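You operate a simulated robot arm through the tools that you are given. There is no shell and no other tool.

You run a simulated robot arm. Do the job below in one go: nothing can be reset, and whatever is moved stays where it is left.

TASK
Drain the test pressure into the grey tub and zero the red pointer.
Fine: drain lever open, hold the gauge button till the return gauge shows 0, lever shut; rest the green coupler in the slotted rail. Where these are worked on the way, their far stop is far enough and under half their travel is too little: drain lever.

The check looks at the end state, three seconds after you hand in, the way a careful person would. Anything else that was tipped, shoved, dropped, spilled or broken makes it a failure.

THE ROBOT
A 7-joint arm with a two-finger parallel gripper, fixed in place. Base frame: the origin is at the foot of the arm, x ahead of it, y to its left, z up. Lengths are in cm, angles in degrees, forces in N, time in s.
Its first joint turns from -166.0 to 166.0 degrees. Payload 3.43 kg.
Tool frame: the origin (TCP) lies between the finger pads and is the grasp point; the fingertips stand 3 cm ahead of it; z points along the fingers, y is the line along which they close. The gripper opens to 9.4 cm. The fingers are 2.8 cm wide and 1 cm thick; the gripper's body (5 by 9.6 cm) begins 5.5 cm behind the TCP.
Orientation is told as [roll, pitch, yaw] about the base's x, y, z axes, in that order, counted from this pose: with the fingers straight down and closing along the base's y, the tool's x points along the base's -x, its y along +y and its z along -z.

THE INTERFACE
- The arm moves only by the tool play_rows. Its argument "moves" is a list of rows, each a list of 3 entries, a list of its own where there are three numbers: the shift along the base's x, y, z in units of 100 mm (1.0 is 100 mm), then the turn, a rotation vector about the base's x, y, z in units of 180 degrees (1.0 is 180 degrees), then the finger opening in cm, from 0 to 9.4. In form: [[[tx, ty, tz], [wx, wy, wz], gripper], ...]. A call has 1 to 20 rows; each row is the pose to reach, as a shift and turn from the pose commanded when the call began. A call with a number of a shift or a turn outside -1 to 1 is refused whole. A row lasts 0.2 s, in which the tool goes at most 5 cm and 8.6 degrees; a call with a longer step from one row to the next is refused whole, and so is a gripper value outside its range. Where a pose cannot be reached the arm comes as near as it can. A force on the tool above 60 N (or 10 N above the force at the start of the call, whichever is more), or a blocked arm, ends the call early, and 0.2 s more pass. Each finger travels about 4.5 cm/s and halts on what it meets, pressing with about 31 N; the grip force reading is that of the motor and also rises with nothing between the fingers. The clock runs only during rows and for 0.2 s after the last one: add rows that repeat a pose to give the fingers time. It gives the time, the measured TCP pose, the force on the tool (base axes), the opening and the grip force at its end, in the units of the frame above (readings bear some noise), with the torque about the TCP (base axes, N m) and any sound that the robot's microphone picked up.
- Cameras (640 x 400 px; columns grow to the right, rows downward): "scene" is fixed at [4.94, 50.01, 133.02]; the picture's right is [0.93, -0.37, 0.00], its down [-0.35, -0.88, -0.31] and it looks along [0.12, 0.29, -0.95] (base axes); focal length 217 px, centre (320, 200). "wrist" rides on the gripper at [7.6, 1.4, -10.3] in the tool frame; the picture's right is [-0.18, 0.98, 0.00], its down [-0.75, -0.14, -0.64] and it looks along [-0.63, -0.12, 0.77] (tool axes); focal length 243 px, centre (320, 200). There is no depth. A picture from a camera that has moved, and an enlarged one, comes with that camera's place and axes in the base frame and with its lens.
- capture(camera): a new picture of that camera. The clock stands still meanwhile.
- close_up(camera, box): a new picture of the part [left, top, right, bottom] of that camera's present view, enlarged. The clock stands still meanwhile.
- hand_in(): hands the job in; it is judged then, once.

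Places have to be worked out from the pictures, the camera data and where the tool is seen. Open the gripper and draw the arm clear of the work before you hand the job in, unless the task says otherwise.

The tools are called after "Emit:" as a command line: name --argument value ..., lists and objects as JSON in quotes. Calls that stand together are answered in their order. play_rows: Moves the arm, as the interface text tells. Its arguments: {"type":"object","properties":{"moves":{"type":"array","items":{"type":"array"}}},"required":["moves"]} The other tools are called the same way: capture (camera) takes a picture; close_up (camera, box) takes an enlarged picture of a part of a camera's view; hand_in () hands the job in.

At the start:

```text
time_s: 0.0
tool_pos: [23.57, 42.74, 98.73]
ee_rot: [-0.1, 0.0, 0.1]
force: [0.2, 0.2, 0.1]
ft_torque: [-0.03, -0.04, -0.01]
finger_gap: 9.4
finger_force: 0.1
```

scene: 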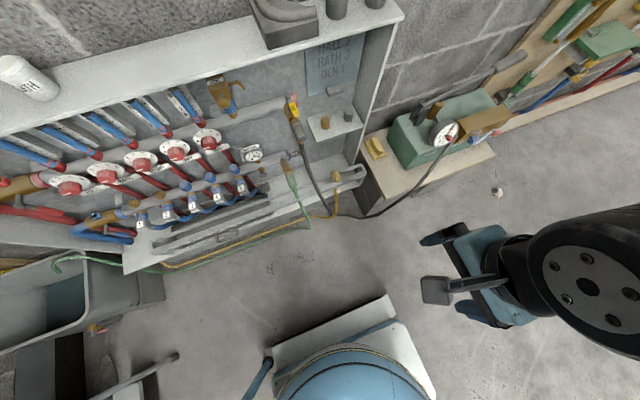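
wrist: 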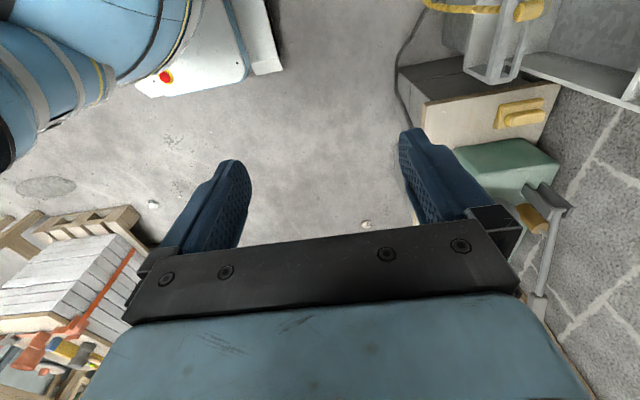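

The scene shows a heating manifold cabinet to the arm's left with a green hose/coupler, a pump bench with a gauge, and a tub on the left side. I'll look closer at several parts before moving.

Emit:
close_up --camera "scene" --box '[0, 180, 160, 280]'

Emit:
close_up --camera "scene" --box '[120, 120, 280, 220]'

Emit:
close_up --camera "scene" --box '[230, 120, 390, 220]'

Emit:
close_up --camera "scene" --box '[360, 60, 520, 160]'

Emit:
close_up --camera "scene" --box '[200, 60, 360, 160]'

Emit:
close_up --camera "scene" --box '[0, 240, 240, 400]'

```text
4.00 times, centred on (80, 230) of scene
camera zoom: at [4.94, 50.01, 133.02], right [0.93, -0.37, 0.0], down [-0.35, -0.88, -0.31], along [0.12, 0.29, -0.95], focal length 868 px, centre (1280, 80)
```

zoom: 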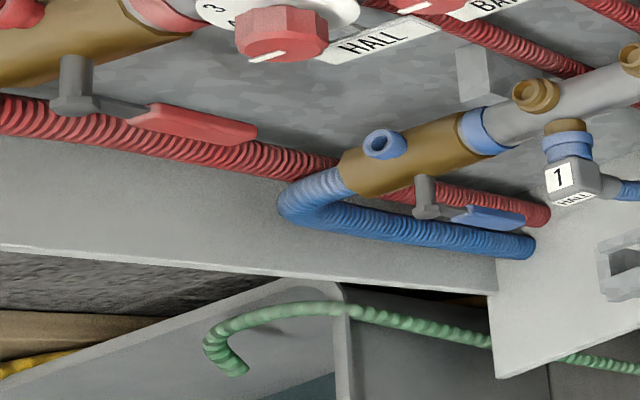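

```text
4.00 times, centred on (200, 170) of scene
camera zoom: at [4.94, 50.01, 133.02], right [0.93, -0.37, 0.0], down [-0.35, -0.88, -0.31], along [0.12, 0.29, -0.95], focal length 868 px, centre (800, 320)
```

zoom: 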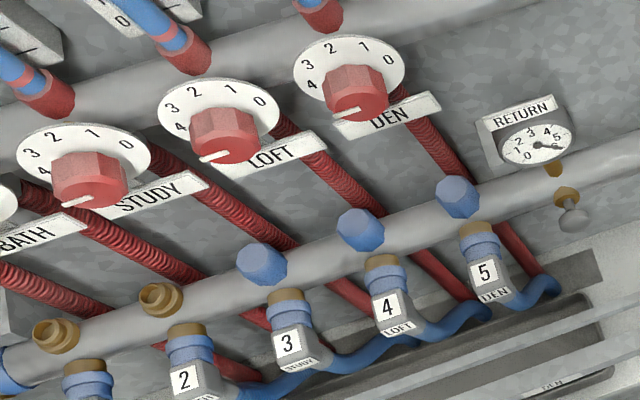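

```text
4.00 times, centred on (310, 170) of scene
camera zoom: at [4.94, 50.01, 133.02], right [0.93, -0.37, 0.0], down [-0.35, -0.88, -0.31], along [0.12, 0.29, -0.95], focal length 868 px, centre (360, 320)
```

zoom: 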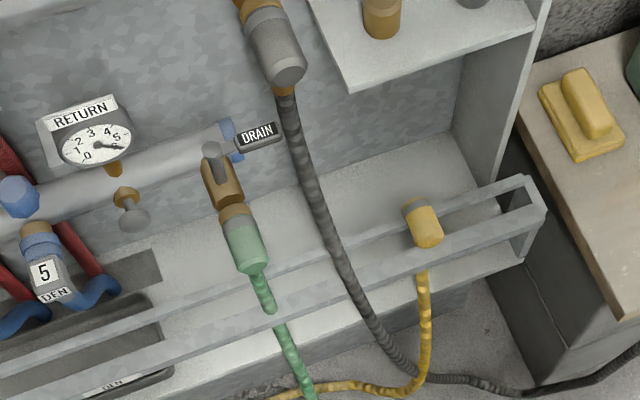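

```text
4.00 times, centred on (440, 110) of scene
camera zoom: at [4.94, 50.01, 133.02], right [0.93, -0.37, 0.0], down [-0.35, -0.88, -0.31], along [0.12, 0.29, -0.95], focal length 868 px, centre (-160, 560)
```

zoom: 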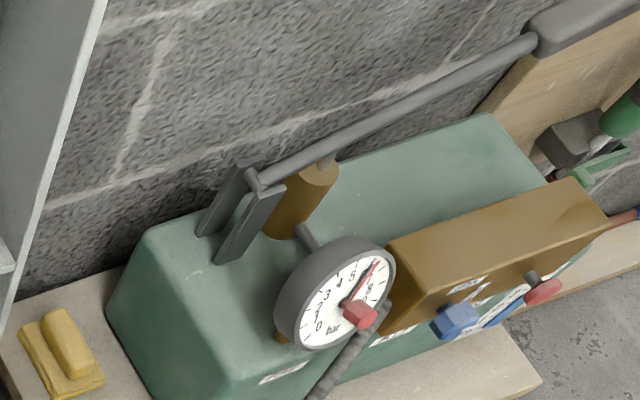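

```text
4.00 times, centred on (280, 110) of scene
camera zoom: at [4.94, 50.01, 133.02], right [0.93, -0.37, 0.0], down [-0.35, -0.88, -0.31], along [0.12, 0.29, -0.95], focal length 868 px, centre (480, 560)
```

zoom: 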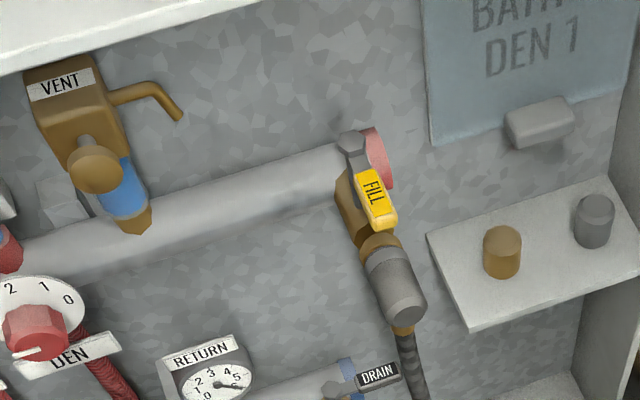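

```text
2.50 times, centred on (120, 320) of scene
camera zoom: at [4.94, 50.01, 133.02], right [0.93, -0.37, 0.0], down [-0.35, -0.88, -0.31], along [0.12, 0.29, -0.95], focal length 543 px, centre (820, -100)
```

zoom: 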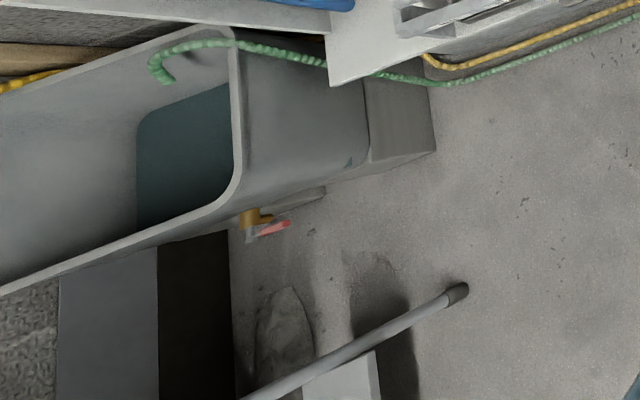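

From triangulating the two views, the yellow coupler sits at about [25.6, 83, 50], so the cabinet face is near y≈80–90. I'll turn the tool horizontal (pointing +y, camera on top) while staying well clear, to look at the cabinet.

Emit:
play_rows --moves '[[[-0.06, 0.0, -0.06], [0.02566, 0.02566, -0.02566], 9.4], [[-0.12, 0.0, -0.12], [0.05132, 0.05132, -0.05132], 9.4], [[-0.18, 0.0, -0.18], [0.07698, 0.07698, -0.07698], 9.4], [[-0.24, 0.0, -0.24], [0.10264, 0.10264, -0.10264], 9.4], [[-0.3, 0.0, -0.3], [0.1283, 0.1283, -0.1283], 9.4], [[-0.36, 0.0, -0.36], [0.15396, 0.15396, -0.15396], 9.4], [[-0.42, 0.0, -0.42], [0.17962, 0.17962, -0.17962], 9.4], [[-0.48, 0.0, -0.48], [0.20528, 0.20528, -0.20528], 9.4], [[-0.54, 0.0, -0.54], [0.23094, 0.23094, -0.23094], 9.4], [[-0.6, 0.0, -0.6], [0.2566, 0.2566, -0.2566], 9.4], [[-0.66, 0.0, -0.66], [0.28226, 0.28226, -0.28226], 9.4], [[-0.72, 0.0, -0.72], [0.30792, 0.30792, -0.30792], 9.4], [[-0.78, 0.0, -0.78], [0.33358, 0.33358, -0.33358], 9.4], [[-0.84, 0.0, -0.84], [0.35924, 0.35924, -0.35924], 9.4], [[-0.9, 0.0, -0.9], [0.3849, 0.3849, -0.3849], 9.4], [[-0.9, 0.0, -0.9], [0.3849, 0.3849, -0.3849], 9.4]]'

```text
time_s: 3.4
tool_pos: [13.98, 52.63, 84.48]
ee_rot: [-138.5, 89.9, 131.4]
force: [-0.1, -0.3, 0.1]
ft_torque: [0.04, -0.04, 0.0]
finger_gap: 9.39
finger_force: 0.1
out of reach, approached as far as the arm can: row 6, 7, 8, 9, 10, 11, 12, 13, 14, 15, 16
```

The arm turned but stopped at about [14, 52.6, 84.5] because that pose was too close to the base. I'll look with both cameras.

Emit:
capture --camera "wrist"

Emit:
capture --camera "scene"

```text
taken
camera wrist: at [15.4, 42.21, 92.14], right [0.98, 0.0, -0.18], down [-0.14, -0.64, -0.75], along [-0.12, 0.77, -0.63], focal length 243 px, centre (320, 200)
```

wrist: 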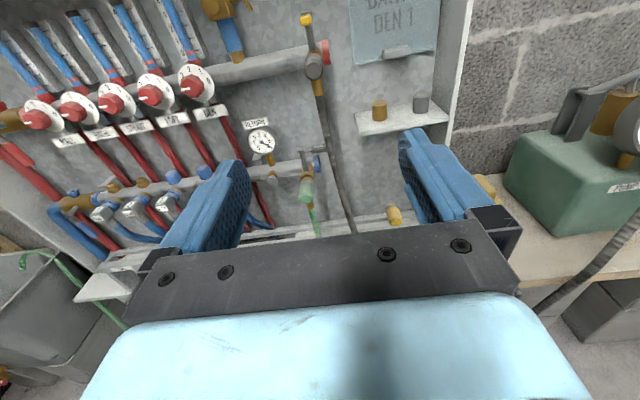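

```text
taken
```

scene: 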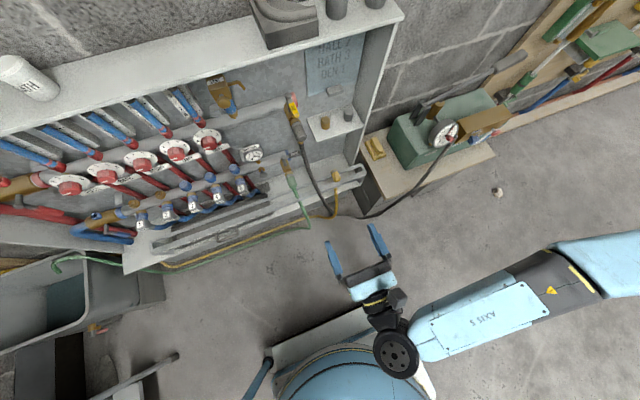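

Now the cabinet is well in view. I'll take enlarged wrist views of the drain valve, gauge/button, rail and pump.

Emit:
close_up --camera "wrist" --box '[230, 110, 390, 240]'

Emit:
close_up --camera "wrist" --box '[480, 70, 640, 230]'

Emit:
close_up --camera "wrist" --box '[0, 80, 240, 230]'

Emit:
close_up --camera "scene" --box '[230, 130, 310, 190]'

Emit:
close_up --camera "scene" --box '[420, 100, 500, 160]'

```text
3.08 times, centred on (310, 175) of wrist
camera zoom: at [15.4, 42.21, 92.14], right [0.98, 0.0, -0.18], down [-0.14, -0.64, -0.75], along [-0.12, 0.77, -0.63], focal length 746 px, centre (351, 277)
```

zoom: 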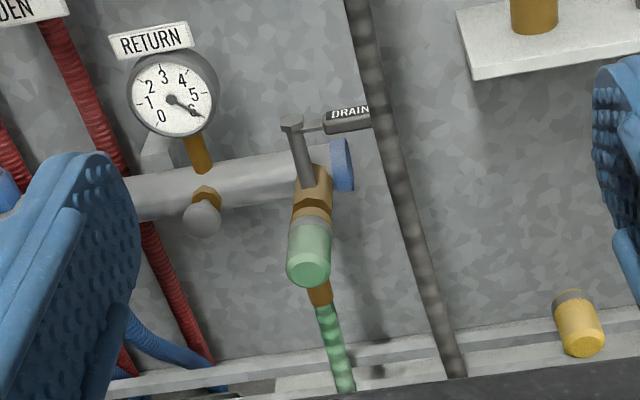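

```text
2.50 times, centred on (560, 150) of wrist
camera zoom: at [15.4, 42.21, 92.14], right [0.98, 0.0, -0.18], down [-0.14, -0.64, -0.75], along [-0.12, 0.77, -0.63], focal length 606 px, centre (-280, 325)
```

zoom: 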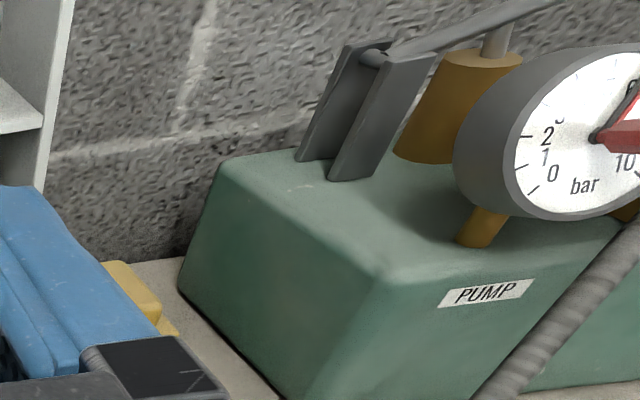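

```text
2.67 times, centred on (120, 155) of wrist
camera zoom: at [15.4, 42.21, 92.14], right [0.98, 0.0, -0.18], down [-0.14, -0.64, -0.75], along [-0.12, 0.77, -0.63], focal length 647 px, centre (853, 320)
```

zoom: 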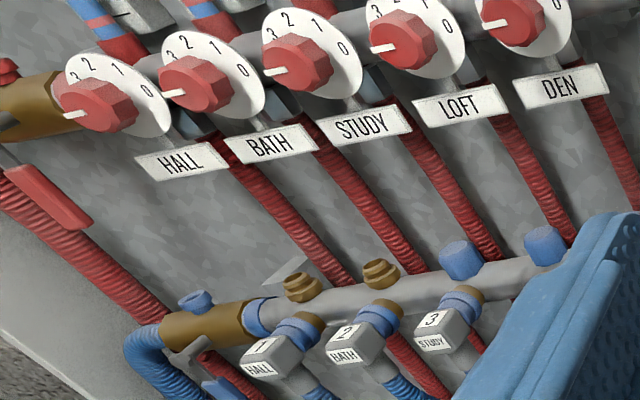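

```text
6.67 times, centred on (270, 160) of scene
camera zoom: at [4.94, 50.01, 133.02], right [0.93, -0.37, 0.0], down [-0.35, -0.88, -0.31], along [0.12, 0.29, -0.95], focal length 1447 px, centre (653, 467)
```

zoom: 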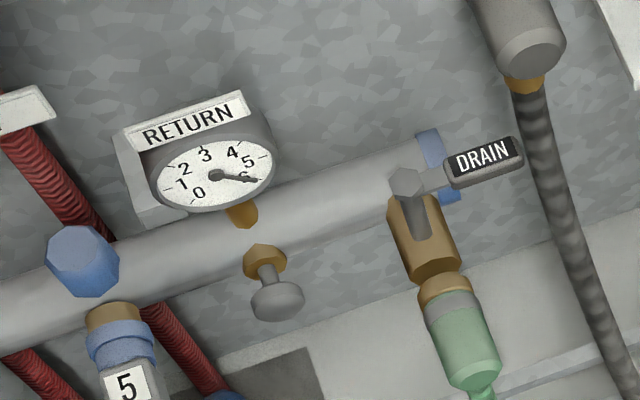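

```text
6.67 times, centred on (460, 130) of scene
camera zoom: at [4.94, 50.01, 133.02], right [0.93, -0.37, 0.0], down [-0.35, -0.88, -0.31], along [0.12, 0.29, -0.95], focal length 1447 px, centre (-613, 667)
```

zoom: 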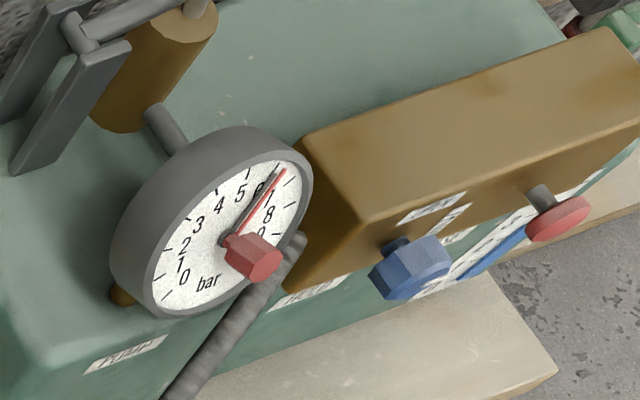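

The drain valve is at about x≈7, y≈88, z≈64–69: its stem is vertical and its handle points along +x, which is closed. The coupler axis runs along −y, and the button is at about [-1.35, 87.5, 62.7] and presses toward +y. I'll move a little closer for a better look.

Emit:
play_rows --moves '[[[-0.1, 0.12, -0.1], [0, 0, 0], 9.4], [[-0.2, 0.24, -0.2], [0, 0, 0], 9.4], [[-0.3, 0.36, -0.3], [0, 0, 0], 9.4], [[-0.4, 0.48, -0.4], [0, 0, 0], 9.4], [[-0.5, 0.6, -0.5], [0, 0, 0], 9.4], [[-0.5, 0.6, -0.5], [0, 0, 0], 9.4]]'

Emit:
capture --camera "wrist"

```text
time_s: 4.8
tool_pos: [8.98, 58.52, 79.43]
ee_rot: [41.8, 90.0, -48.1]
force: [0.6, 0.4, 0.3]
ft_torque: [-0.02, 0.01, -0.04]
finger_gap: 9.4
finger_force: 0.0
```

```text
taken
camera wrist: at [10.36, 48.2, 87.06], right [0.98, 0.0, -0.18], down [-0.14, -0.64, -0.75], along [-0.12, 0.77, -0.63], focal length 243 px, centre (320, 200)
```

wrist: 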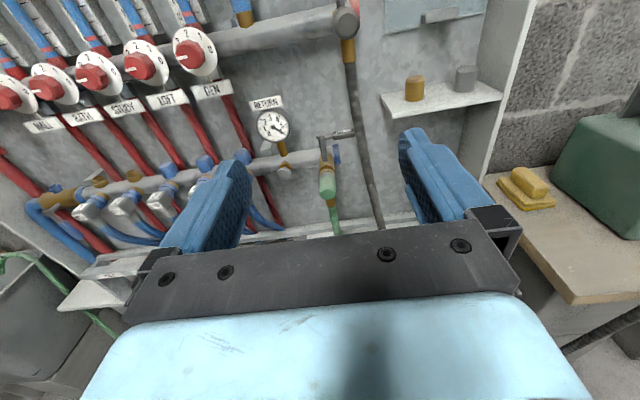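

The shift is taken from the arm's actual pose, as hoped. I'll zoom in on the drain valve, gauge and rail from here.

Emit:
close_up --camera "wrist" --box '[240, 80, 400, 180]'

Emit:
close_up --camera "wrist" --box '[240, 150, 400, 250]'

Emit:
close_up --camera "scene" --box '[280, 70, 360, 120]'

Emit:
close_up --camera "scene" --box '[270, 110, 350, 160]'

Emit:
close_up --camera "scene" --box '[300, 155, 380, 205]'

```text
4.00 times, centred on (320, 130) of wrist
camera zoom: at [10.36, 48.2, 87.06], right [0.98, 0.0, -0.18], down [-0.14, -0.64, -0.75], along [-0.12, 0.77, -0.63], focal length 970 px, centre (320, 480)
```

zoom: 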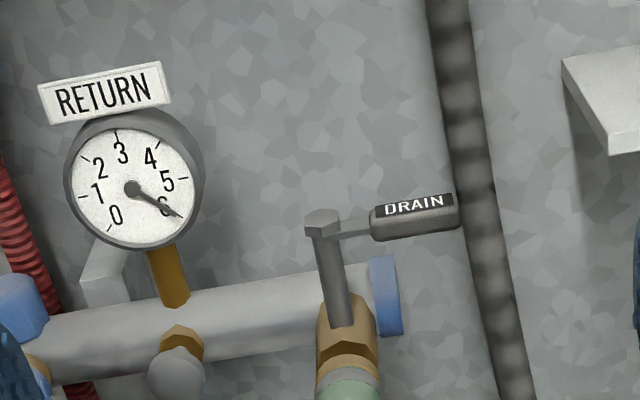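

```text
4.00 times, centred on (320, 200) of wrist
camera zoom: at [10.36, 48.2, 87.06], right [0.98, 0.0, -0.18], down [-0.14, -0.64, -0.75], along [-0.12, 0.77, -0.63], focal length 970 px, centre (320, 200)
```

zoom: 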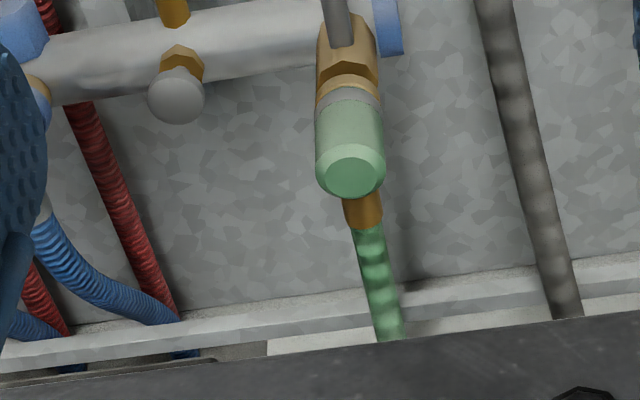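

```text
8.00 times, centred on (320, 95) of scene
camera zoom: at [4.94, 50.01, 133.02], right [0.93, -0.37, 0.0], down [-0.35, -0.88, -0.31], along [0.12, 0.29, -0.95], focal length 1736 px, centre (320, 1040)
```

zoom: 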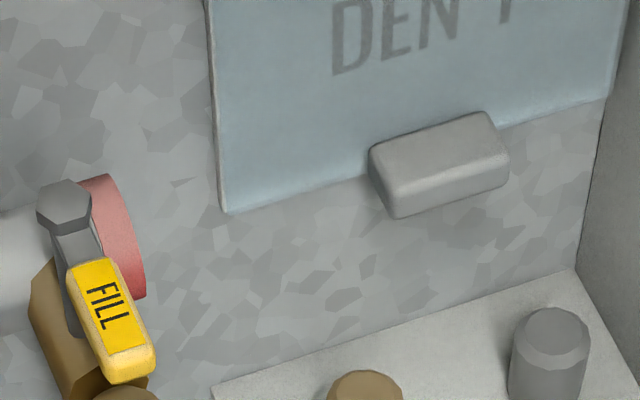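

```text
8.00 times, centred on (310, 135) of scene
camera zoom: at [4.94, 50.01, 133.02], right [0.93, -0.37, 0.0], down [-0.35, -0.88, -0.31], along [0.12, 0.29, -0.95], focal length 1736 px, centre (400, 720)
```

zoom: 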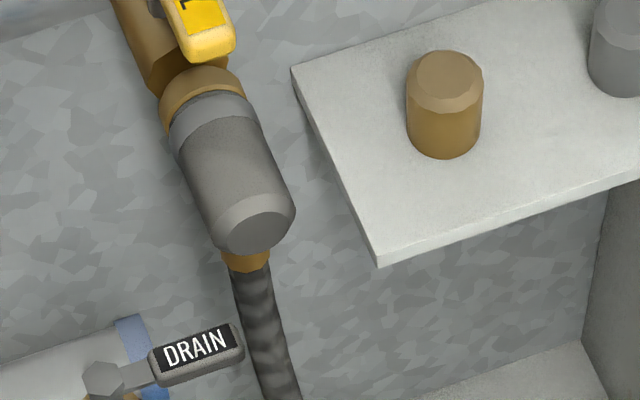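

```text
8.00 times, centred on (340, 180) of scene
camera zoom: at [4.94, 50.01, 133.02], right [0.93, -0.37, 0.0], down [-0.35, -0.88, -0.31], along [0.12, 0.29, -0.95], focal length 1736 px, centre (160, 360)
```

zoom: 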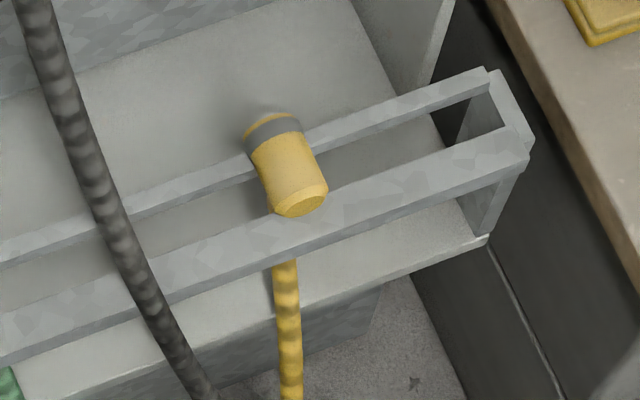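

The handle grip spans x≈9–13 at y≈87.7, z≈68.4, with its pivot at (7.0, 88.0). Opening means swinging it 90° to point along −y, like the FILL lever. The black hose hangs at x≈13, y≈80.7, so I'll turn the tool so its fingers close vertically, yawed 25° right and pitched 12° down. That keeps the body clear of both hose and coupler.

Emit:
play_rows --moves '[[[-0.036, 0.086, -0.055], [-0.014448, -0.043181, -0.005155], 9.4], [[-0.072, 0.172, -0.11], [-0.028896, -0.086362, -0.010309], 9.4], [[-0.109, 0.259, -0.166], [-0.043345, -0.129543, -0.015464], 9.4], [[-0.145, 0.345, -0.221], [-0.057793, -0.172724, -0.020618], 9.4], [[-0.181, 0.431, -0.277], [-0.072241, -0.215905, -0.025773], 9.4], [[-0.218, 0.518, -0.332], [-0.086689, -0.259085, -0.030927], 8], [[-0.254, 0.604, -0.388], [-0.101137, -0.302266, -0.036082], 7], [[-0.29, 0.69, -0.443], [-0.115585, -0.345447, -0.041236], 6], [[-0.327, 0.777, -0.499], [-0.130034, -0.388628, -0.046391], 5], [[-0.363, 0.863, -0.554], [-0.144482, -0.431809, -0.051545], 4.2], [[-0.4, 0.95, -0.61], [-0.15893, -0.47499, -0.0567], 4.2], [[-0.4, 0.95, -0.61], [-0.15893, -0.47499, -0.0567], 4.2]]'

Emit:
capture --camera "wrist"

Emit:
capture --camera "scene"

```text
time_s: 7.4
tool_pos: [5.14, 66.98, 70.55]
ee_rot: [79.7, 1.1, -24.9]
force: [-0.4, 0.1, 0.4]
ft_torque: [0.01, -0.01, -0.02]
finger_gap: 4.19
finger_force: 0.1
out of reach, approached as far as the arm can: row 11, 12
```

```text
taken
camera wrist: at [-5.9, 61.26, 73.98], right [0.26, 0.08, 0.96], down [0.41, -0.91, -0.04], along [0.88, 0.4, -0.27], focal length 243 px, centre (320, 200)
```

wrist: 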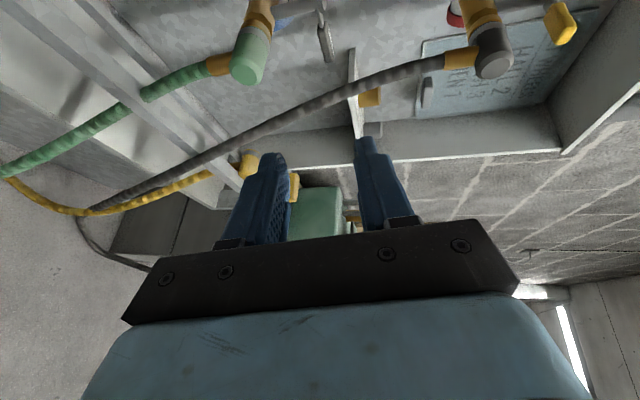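

```text
taken
```

scene: 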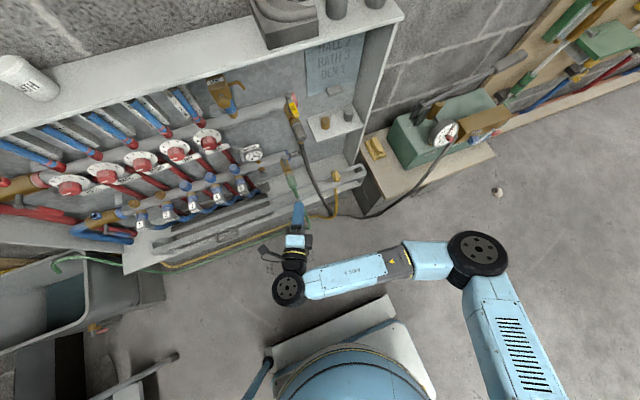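

The tool is now at [5.1, 67, 70.6], rotated as wanted and pitched about 10° down. I'll advance to a pre-approach point in front and left of the handle, then check the picture.

Emit:
play_rows --moves '[[[0.01, 0.15, 0.008], [0, 0, 0], 4.0], [[0.02, 0.31, 0.016], [0, 0, 0], 4.0], [[0.03, 0.46, 0.025], [0, 0, 0], 4.0], [[0.045, 0.62, 0.033], [0, 0, 0], 4.0], [[0.055, 0.77, 0.042], [0, 0, 0], 4.0], [[0.066, 0.92, 0.05], [0, 0, 0], 4.0], [[0.066, 0.92, 0.05], [0, 0, 0], 4.0]]'

Emit:
capture --camera "wrist"

Emit:
close_up --camera "scene" --box '[220, 100, 380, 220]'

```text
time_s: 9.0
tool_pos: [5.79, 75.44, 68.46]
ee_rot: [79.7, 1.2, -24.9]
force: [1.1, 0.4, 0.5]
ft_torque: [-0.03, 0.02, -0.01]
finger_gap: 3.99
finger_force: 0.0
out of reach, approached as far as the arm can: row 1, 2, 3, 4, 5, 6, 7
```

```text
taken
camera wrist: at [-5.09, 69.75, 71.82], right [0.26, 0.07, 0.96], down [0.41, -0.91, -0.04], along [0.88, 0.4, -0.26], focal length 243 px, centre (320, 200)
```

wrist: 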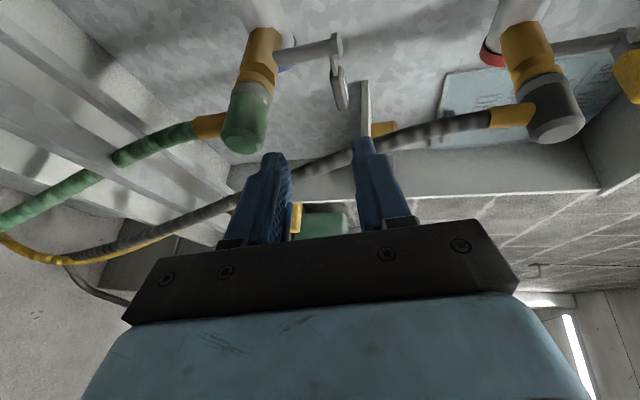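

```text
3.33 times, centred on (300, 160) of scene
camera zoom: at [4.94, 50.01, 133.02], right [0.93, -0.37, 0.0], down [-0.35, -0.88, -0.31], along [0.12, 0.29, -0.95], focal length 724 px, centre (387, 333)
```

zoom: 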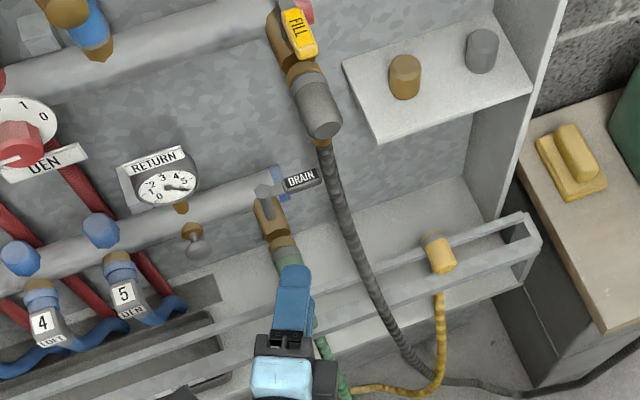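

With this orientation the arm sinks as it reaches out: z is 68.5 instead of 71, so it would end up too low. The black hose is also closer to the handle than I thought, at about (13, 83.7, 72). I'll switch to a mostly downward tool leaning in from front-left, Z≈(0.3, 0.35, −0.89). Its fingers can then straddle the handle along y, and I'll back off while turning.

Emit:
play_rows --moves '[[[-0.03, -0.2, 0.05], [0, 0, 0], 4.0], [[-0.06, -0.35, 0.15], [-0.042633, -0.003471, 0.009316], 4.0], [[-0.1, -0.45, 0.27], [-0.085265, -0.006943, 0.018633], 4.0], [[-0.14, -0.55, 0.4], [-0.127898, -0.010414, 0.027949], 4.0], [[-0.17, -0.65, 0.53], [-0.17053, -0.013885, 0.037265], 4.0], [[-0.2, -0.7, 0.65], [-0.213163, -0.017356, 0.046581], 4.0], [[-0.23, -0.74, 0.78], [-0.255795, -0.020828, 0.055898], 4.0], [[-0.26, -0.74, 0.88], [-0.298428, -0.024299, 0.065214], 4.0], [[-0.28, -0.74, 0.95], [-0.34106, -0.02777, 0.07453], 4.0], [[-0.28, -0.74, 0.95], [-0.34106, -0.02777, 0.07453], 4.0]]'

Emit:
capture --camera "wrist"

Emit:
capture --camera "scene"

```text
time_s: 11.2
tool_pos: [8.7, 64.64, 58.38]
ee_rot: [72.3, -6.3, -15.3]
force: [-0.2, 0.4, -0.4]
ft_torque: [0.02, 0.01, -0.02]
finger_gap: 3.99
finger_force: 0.0
out of reach, approached as far as the arm can: row 1, 2, 3, 4, 5, 6, 7, 8, 9, 10
```

```text
taken
camera wrist: at [-1.64, 57.73, 61.98], right [0.16, 0.27, 0.95], down [0.54, -0.83, 0.14], along [0.83, 0.49, -0.27], focal length 243 px, centre (320, 200)
```

wrist: 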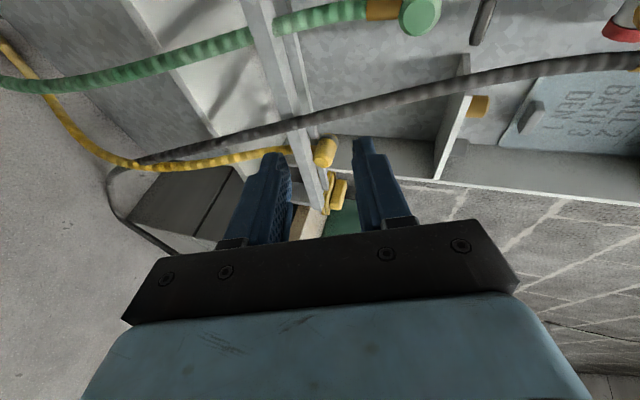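

```text
taken
```

scene: 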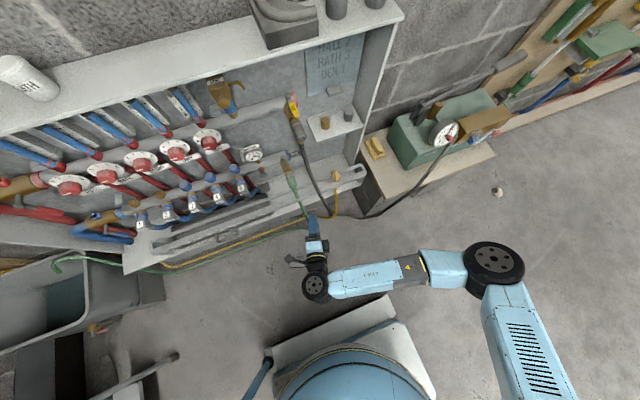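

The arm is caught at a joint limit on this branch: it ended at [8.7, 64.6, 58.4] and barely turned. I'll undo the last roll and go back to the earlier "camera on top" orientation, which reached freely, and work from there.

Emit:
play_rows --moves '[[[0.0, -0.05, 0.08], [0.012665, 0.042754, -0.000836], 4.0], [[0.0, -0.1, 0.16], [0.02533, 0.085508, -0.001672], 4.0], [[0.0, -0.15, 0.24], [0.037995, 0.128263, -0.002508], 4.0], [[0.0, -0.2, 0.32], [0.05066, 0.171017, -0.003343], 4.0], [[0.0, -0.25, 0.4], [0.063325, 0.213771, -0.004179], 4.0], [[0.0, -0.3, 0.48], [0.07599, 0.256525, -0.005015], 4.0], [[0.0, -0.35, 0.56], [0.088655, 0.299279, -0.005851], 4.0], [[0.0, -0.4, 0.64], [0.10132, 0.342033, -0.006687], 4.0], [[0.0, -0.45, 0.72], [0.113985, 0.384788, -0.007523], 4.0], [[0.0, -0.5, 0.8], [0.12665, 0.427542, -0.008358], 4.0], [[0.0, -0.55, 0.88], [0.139315, 0.470296, -0.009194], 4.0], [[0.0, -0.6, 0.96], [0.15198, 0.51305, -0.01003], 4.0], [[0.0, -0.6, 0.96], [0.15198, 0.51305, -0.01003], 4.0]]'

Emit:
capture --camera "scene"

```text
time_s: 14.0
tool_pos: [8.67, 58.44, 67.93]
ee_rot: [-49.8, 89.8, -139.6]
force: [0.5, 0.2, 0.4]
ft_torque: [-0.01, 0.01, -0.01]
finger_gap: 4.01
finger_force: 0.0
```

```text
taken
```

scene: 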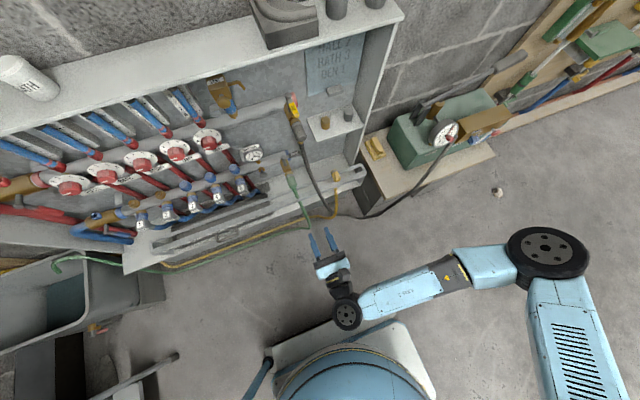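

The arm tracks fine in this orientation. Next I'll pitch the tool 55° down (fingers closing along x) while rising and moving forward. From there the right finger can drop behind the drain handle with the gripper body staying left of the black hose.

Emit:
play_rows --moves '[[[-0.024, 0.11, 0.12], [-0.0382, 0, 0], 6.3], [[-0.048, 0.22, 0.24], [-0.0764, 0, 0], 6.3], [[-0.072, 0.33, 0.36], [-0.1146, 0, 0], 6.3], [[-0.096, 0.45, 0.48], [-0.1528, 0, 0], 6.3], [[-0.12, 0.56, 0.6], [-0.191, 0, 0], 6.3], [[-0.144, 0.67, 0.71], [-0.2292, 0, 0], 6.3], [[-0.168, 0.78, 0.83], [-0.2674, 0, 0], 6.3], [[-0.192, 0.9, 0.95], [-0.30556, 0, 0], 6.3], [[-0.192, 0.9, 0.95], [-0.30556, 0, 0], 6.3]]'

Emit:
capture --camera "wrist"

Emit:
capture --camera "scene"

```text
time_s: 16.0
tool_pos: [8.3, 60.59, 70.06]
ee_rot: [-0.1, 76.1, -90.2]
force: [-1.0, 0.6, -0.8]
ft_torque: [0.0, 0.01, -0.04]
finger_gap: 6.3
finger_force: 0.0
out of reach, approached as far as the arm can: row 3, 4, 5, 6, 7, 8, 9
```

```text
taken
camera wrist: at [9.73, 52.43, 80.06], right [0.98, -0.04, -0.18], down [-0.14, -0.8, -0.58], along [-0.12, 0.59, -0.8], focal length 243 px, centre (320, 200)
```

wrist: 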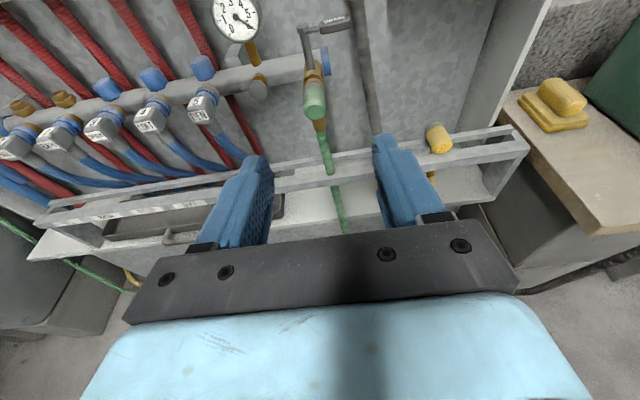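

```text
taken
```

scene: 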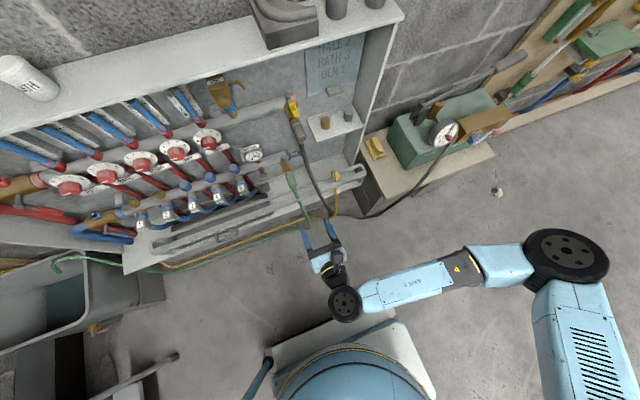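

Pitching down stalls at about 14° on this wrist branch. I think my first 120° turn swung the wrist the wrong way round, so I'll retrace it to the straight-down starting orientation and then tilt from there directly.

Emit:
play_rows --moves '[[[0.02, -0.05, 0.2], [0.02, 0, 0], 6.3], [[0.04, -0.1, 0.4], [0.04, 0, 0], 6.3], [[0.06, -0.15, 0.6], [0.06, 0, 0], 6.3], [[0.07, -0.2, 0.8], [0.0772, 0, 0], 6.3], [[0.07, -0.2, 0.95], [0.0772, 0, 0], 6.3], [[0.07, -0.2, 0.95], [0.0772, 0, 0], 6.3]]'

```text
time_s: 17.4
tool_pos: [9.09, 58.44, 79.92]
ee_rot: [-120.0, 90.0, 150.1]
force: [0.6, 0.5, 0.8]
ft_torque: [-0.01, -0.01, 0.0]
finger_gap: 6.28
finger_force: 0.0
```

Back at [9.1, 58.4, 79.9] with the tool level. Now I'll reverse the 120° turn while rising back toward the start area.

Emit:
play_rows --moves '[[[0.06, -0.06, 0.065], [-0.02566, -0.02566, 0.02566], 6.3], [[0.12, -0.12, 0.13], [-0.05132, -0.05132, 0.05132], 6.3], [[0.18, -0.18, 0.195], [-0.07698, -0.07698, 0.07698], 6.3], [[0.24, -0.24, 0.26], [-0.10264, -0.10264, 0.10264], 6.3], [[0.3, -0.3, 0.325], [-0.1283, -0.1283, 0.1283], 6.3], [[0.36, -0.36, 0.39], [-0.15396, -0.15396, 0.15396], 6.3], [[0.42, -0.42, 0.455], [-0.17962, -0.17962, 0.17962], 6.3], [[0.48, -0.48, 0.52], [-0.20528, -0.20528, 0.20528], 6.3], [[0.54, -0.54, 0.585], [-0.23094, -0.23094, 0.23094], 6.3], [[0.6, -0.6, 0.65], [-0.2566, -0.2566, 0.2566], 6.3], [[0.66, -0.66, 0.715], [-0.28226, -0.28226, 0.28226], 6.3], [[0.72, -0.72, 0.78], [-0.30792, -0.30792, 0.30792], 6.3], [[0.78, -0.78, 0.845], [-0.33358, -0.33358, 0.33358], 6.3], [[0.84, -0.84, 0.91], [-0.35924, -0.35924, 0.35924], 6.3], [[0.9, -0.9, 0.95], [-0.3849, -0.3849, 0.3849], 6.3], [[0.9, -0.9, 0.95], [-0.3849, -0.3849, 0.3849], 6.3]]'

Emit:
capture --camera "scene"

```text
time_s: 20.8
tool_pos: [18.2, 49.5, 89.21]
ee_rot: [-0.1, 0.0, 0.1]
force: [-0.4, -0.2, 0.1]
ft_torque: [-0.03, 0.0, 0.0]
finger_gap: 6.29
finger_force: 0.0
out of reach, approached as far as the arm can: row 2, 3, 4, 11
```

```text
taken
```

scene: 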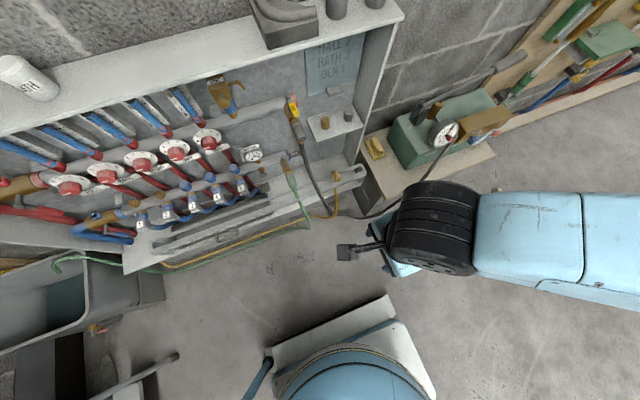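

Back to the straight-down orientation at [18.2, 49.5, 89.2]. Now I'll tilt directly to roll 20.5°, pitch −18.7° (leaning in from front-left), heading left and forward.

Emit:
play_rows --moves '[[[-0.15, 0.15, 0.0], [0.018812, -0.017128, 0.003097], 6.3], [[-0.3, 0.3, 0.0], [0.037623, -0.034257, 0.006193], 6.3], [[-0.45, 0.45, 0.0], [0.056435, -0.051385, 0.00929], 6.3], [[-0.6, 0.6, 0.0], [0.075247, -0.068513, 0.012387], 5], [[-0.75, 0.75, 0.0], [0.094058, -0.085642, 0.015483], 4], [[-0.9, 0.95, 0.0], [0.11287, -0.10277, 0.01858], 4], [[-0.9, 0.95, 0.0], [0.11287, -0.10277, 0.01858], 4]]'

Emit:
capture --camera "wrist"

Emit:
capture --camera "scene"

```text
time_s: 22.4
tool_pos: [9.1, 58.99, 89.34]
ee_rot: [20.5, -18.7, 0.0]
force: [0.6, 0.0, -0.7]
ft_torque: [0.01, -0.02, 0.04]
finger_gap: 4.02
finger_force: 0.1
```

```text
taken
camera wrist: at [-1.32, 56.72, 96.49], right [0.06, 0.92, 0.39], down [0.54, -0.36, 0.76], along [0.84, 0.16, -0.52], focal length 243 px, centre (320, 200)
```

wrist: 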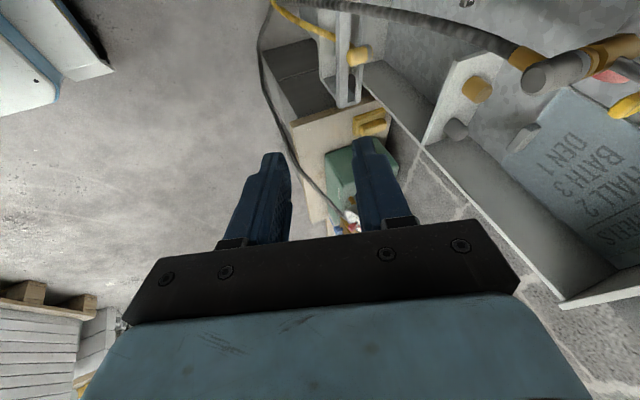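

```text
taken
```

scene: 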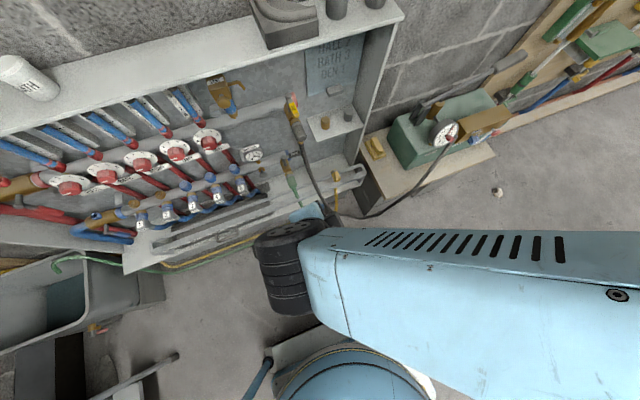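

This branch works freely: the pose reached exactly with no flags. The cabinet top shelf edge is at about y=89, z=103, so the wrist has room. I'll close the fingers and move forward toward a point above and in front of the drain handle.

Emit:
play_rows --moves '[[[-0.02, 0.2, -0.05], [0, 0, 0], 2], [[-0.04, 0.4, -0.1], [0, 0, 0], 1], [[-0.06, 0.6, -0.15], [0, 0, 0], 0], [[-0.08, 0.8, -0.2], [0, 0, 0], 0], [[-0.1, 0.95, -0.25], [0, 0, 0], 0], [[-0.1, 0.95, -0.25], [0, 0, 0], 0]]'

Emit:
capture --camera "wrist"

Emit:
capture --camera "scene"

```text
time_s: 23.8
tool_pos: [8.16, 68.55, 86.8]
ee_rot: [20.5, -18.6, 0.0]
force: [-0.8, -0.3, -0.5]
ft_torque: [0.02, 0.01, -0.03]
finger_gap: 0.03
finger_force: 31.5
```

```text
taken
camera wrist: at [-2.34, 66.25, 93.96], right [0.06, 0.92, 0.38], down [0.54, -0.36, 0.76], along [0.84, 0.16, -0.52], focal length 243 px, centre (320, 200)
```

wrist: 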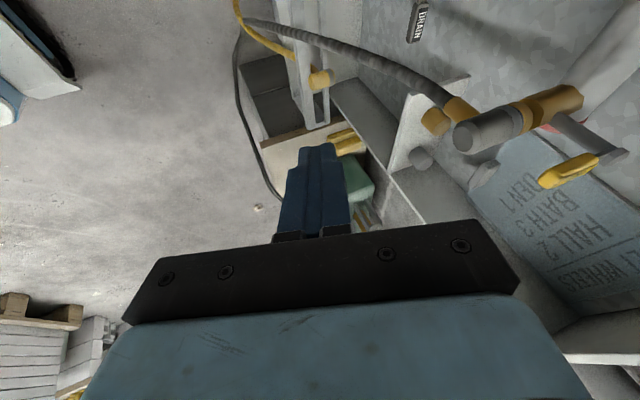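

```text
taken
```

scene: 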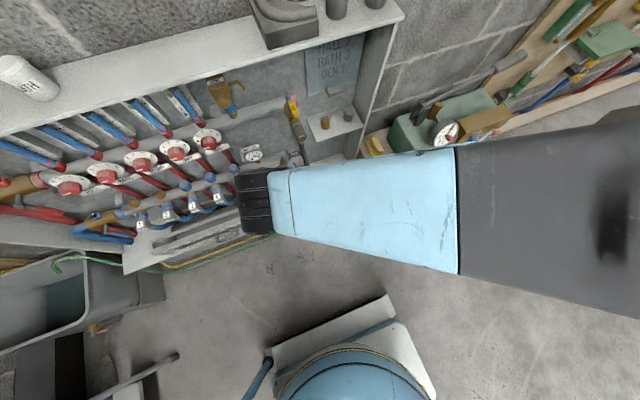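

The forearm comes in from the right, so a near-vertical tool would put it into the FILL coupler. I'll tilt the tool more level instead: roll 50°, yaw −20°, Z≈(0.26, 0.72, −0.64). That keeps the wrist and forearm well in front of the cabinet.

Emit:
play_rows --moves '[[[-0.044, 0.09, -0.063], [0.029672, 0.012, -0.013498], 0], [[-0.089, 0.18, -0.127], [0.059343, 0.024, -0.026997], 0], [[-0.133, 0.27, -0.19], [0.089015, 0.036, -0.040495], 0], [[-0.177, 0.36, -0.253], [0.118687, 0.048, -0.053993], 0], [[-0.222, 0.45, -0.317], [0.148358, 0.06, -0.067492], 0], [[-0.266, 0.545, -0.38], [0.17803, 0.072, -0.08099], 0], [[-0.266, 0.545, -0.38], [0.17803, 0.072, -0.08099], 0]]'

Emit:
capture --camera "wrist"

Emit:
capture --camera "scene"

```text
time_s: 25.4
tool_pos: [5.41, 74.0, 83.0]
ee_rot: [50.1, 0.2, -20.0]
force: [0.3, 0.3, 0.5]
ft_torque: [-0.01, 0.0, -0.02]
finger_gap: 0.0
finger_force: 31.2
```

```text
taken
camera wrist: at [-4.12, 69.99, 90.72], right [0.39, 0.53, 0.75], down [0.51, -0.81, 0.3], along [0.77, 0.27, -0.58], focal length 243 px, centre (320, 200)
```

wrist: 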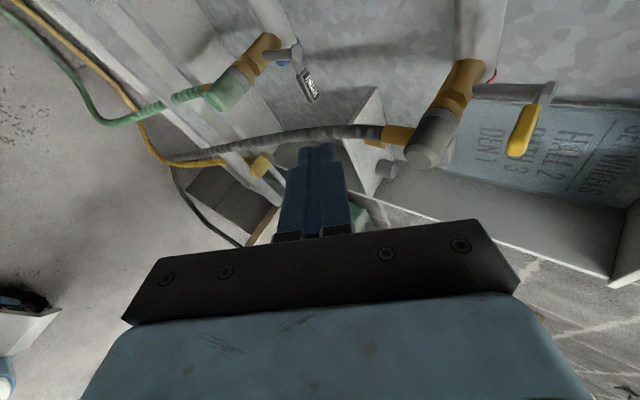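

```text
taken
```

scene: 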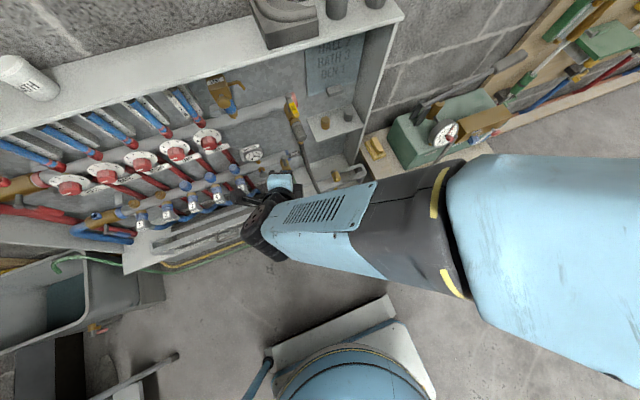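

Pose reached cleanly, and the wrist camera now sees the drain valve. I'll zoom in to refine the handle and hose positions.

Emit:
close_up --camera "wrist" --box '[200, 20, 360, 120]'

Emit:
close_up --camera "wrist" --box '[180, 90, 440, 220]'

```text
4.00 times, centred on (280, 70) of wrist
camera zoom: at [-4.12, 69.99, 90.72], right [0.39, 0.53, 0.75], down [0.51, -0.81, 0.3], along [0.77, 0.27, -0.58], focal length 970 px, centre (480, 720)
```

zoom: 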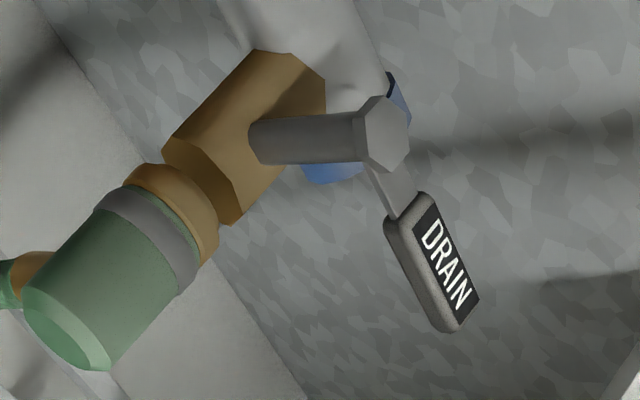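

```text
2.46 times, centred on (310, 155) of wrist
camera zoom: at [-4.12, 69.99, 90.72], right [0.39, 0.53, 0.75], down [0.51, -0.81, 0.3], along [0.77, 0.27, -0.58], focal length 597 px, centre (345, 311)
```

zoom: 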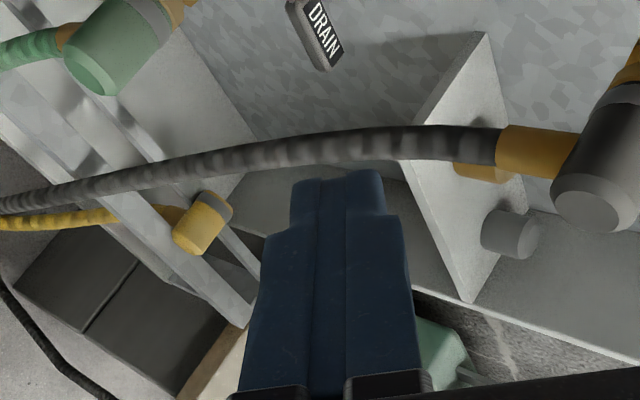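

The handle end is at about (13.0, 88.2, 68.3), the pivot at (7.0, 88.3), and the black hose at (13, 83, 72). I'll advance along the tool axis with closed fingers to about 5 cm short and check.

Emit:
play_rows --moves '[[[0.06, 0.2, -0.14], [0, 0, 0], 0], [[0.13, 0.41, -0.28], [0, 0, 0], 0], [[0.19, 0.62, -0.42], [0, 0, 0], 0], [[0.256, 0.84, -0.57], [0, 0, 0], 0], [[0.32, 0.98, -0.7], [0, 0, 0], 0], [[0.32, 0.98, -0.7], [0, 0, 0], 0]]'

Emit:
capture --camera "wrist"

Emit:
close_up --camera "scene" --box '[220, 100, 380, 220]'

```text
time_s: 26.8
tool_pos: [8.69, 83.66, 75.93]
ee_rot: [50.0, 0.0, -19.9]
force: [-1.0, 0.4, 0.7]
ft_torque: [-0.03, 0.0, 0.03]
finger_gap: 0.0
finger_force: 30.7
```

```text
taken
camera wrist: at [-0.87, 79.72, 83.68], right [0.39, 0.53, 0.75], down [0.51, -0.8, 0.3], along [0.77, 0.27, -0.58], focal length 243 px, centre (320, 200)
```

wrist: 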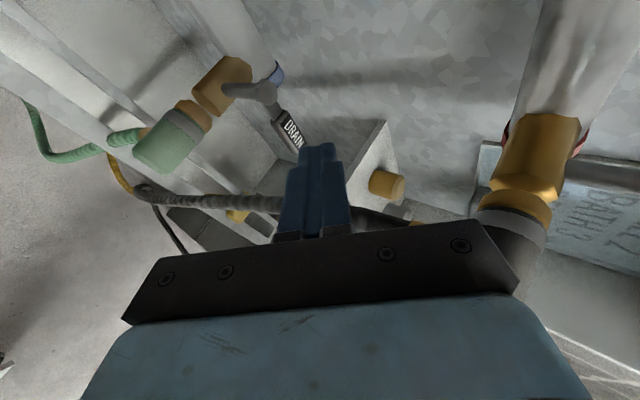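

```text
3.33 times, centred on (300, 160) of scene
camera zoom: at [4.94, 50.01, 133.02], right [0.93, -0.37, 0.0], down [-0.35, -0.88, -0.31], along [0.12, 0.29, -0.95], focal length 724 px, centre (387, 333)
```

zoom: 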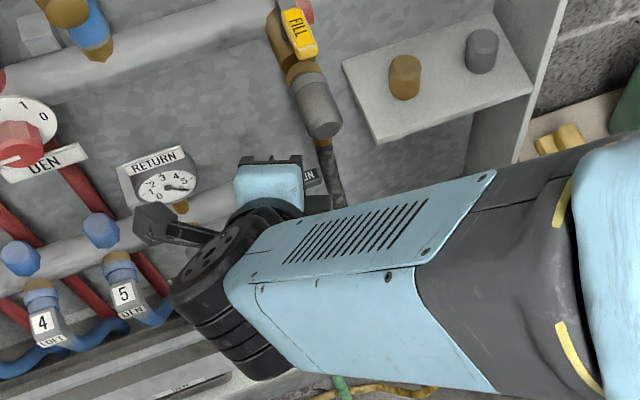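

The wall is at y≈97.5, so there is plenty of room behind the handle. I'll pass the closed fingertips over the handle and lower them behind it.

Emit:
play_rows --moves '[[[0.04, 0.17, -0.08], [0, 0, 0], 0], [[0.09, 0.34, -0.16], [0, 0, 0], 0], [[0.14, 0.5, -0.26], [0, 0, 0], 0], [[0.19, 0.67, -0.34], [0, 0, 0], 0], [[0.19, 0.68, -0.42], [0, 0, 0], 0], [[0.19, 0.68, -0.5], [0, 0, 0], 0], [[0.19, 0.68, -0.5], [0, 0, 0], 0]]'

Emit:
close_up --camera "wrist" --box '[160, 40, 420, 220]'

Emit:
close_up --camera "scene" --box '[220, 100, 380, 220]'

```text
time_s: 28.4
tool_pos: [10.55, 90.58, 70.93]
ee_rot: [50.0, 0.1, -20.0]
force: [0.2, 0.1, 0.2]
ft_torque: [-0.02, 0.02, -0.02]
finger_gap: 0.03
finger_force: 31.3
```

```text
2.22 times, centred on (290, 130) of wrist
camera zoom: at [0.97, 86.6, 78.71], right [0.39, 0.53, 0.75], down [0.51, -0.8, 0.3], along [0.77, 0.27, -0.58], focal length 539 px, centre (387, 356)
```

zoom: 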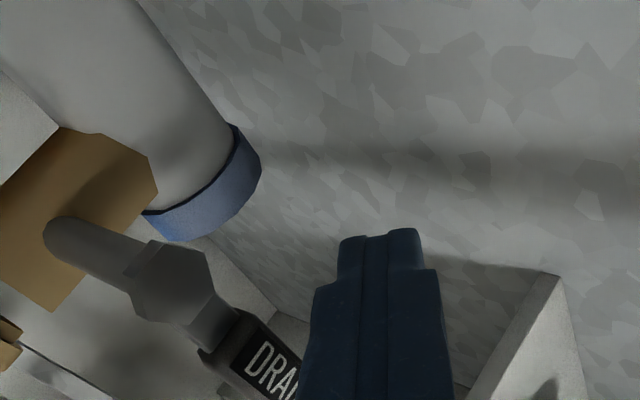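

```text
3.33 times, centred on (300, 160) of scene
camera zoom: at [4.94, 50.01, 133.02], right [0.93, -0.37, 0.0], down [-0.35, -0.88, -0.31], along [0.12, 0.29, -0.95], focal length 724 px, centre (387, 333)
```

zoom: 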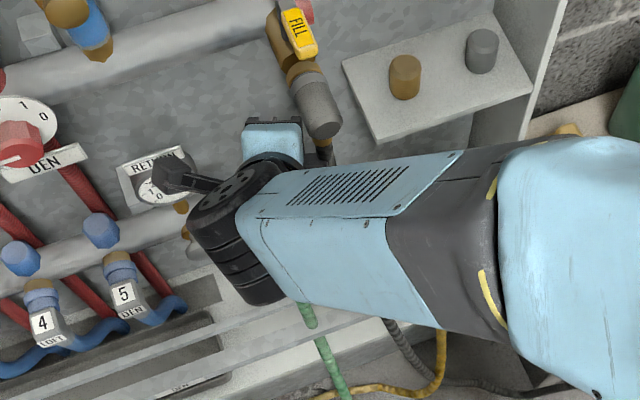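

No contact yet, with the fingertips behind the handle as planned. I'll lower 0.7 cm for engagement and then pull the handle forward along its arc about the pivot (7, 88.3), first to about 45°.

Emit:
play_rows --moves '[[[-0.005, -0.03, -0.07], [0, 0, 0], 0], [[-0.01, -0.08, -0.07], [0, 0, 0], 0], [[-0.015, -0.16, -0.07], [0, 0, 0], 0], [[-0.015, -0.24, -0.07], [0, 0, 0], 0], [[-0.002, -0.28, -0.07], [0, 0, 0], 0], [[-0.002, -0.32, -0.07], [0, 0, 0], 0], [[-0.002, -0.352, -0.07], [0, 0, 0], 0], [[-0.002, -0.352, -0.07], [0, 0, 0], 0]]'

Emit:
close_up --camera "wrist" --box '[160, 40, 420, 220]'

```text
time_s: 30.2
tool_pos: [10.55, 87.06, 70.37]
ee_rot: [49.9, 0.0, -20.0]
force: [0.1, 1.4, 3.1]
ft_torque: [0.09, 0.03, -0.02]
finger_gap: 0.01
finger_force: 31.1
```

```text
2.22 times, centred on (290, 130) of wrist
camera zoom: at [0.98, 83.07, 78.07], right [0.39, 0.53, 0.75], down [0.51, -0.8, 0.3], along [0.77, 0.26, -0.58], focal length 539 px, centre (387, 356)
```

zoom: 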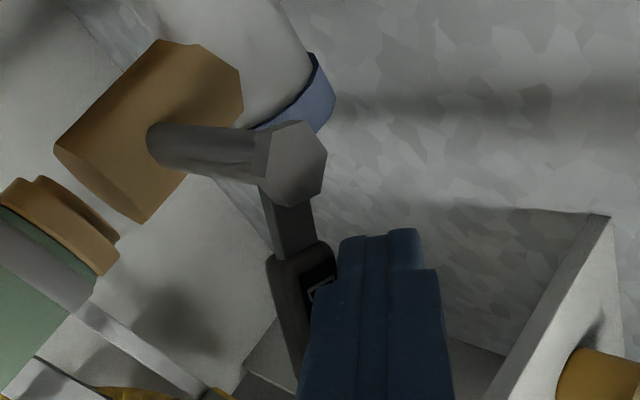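

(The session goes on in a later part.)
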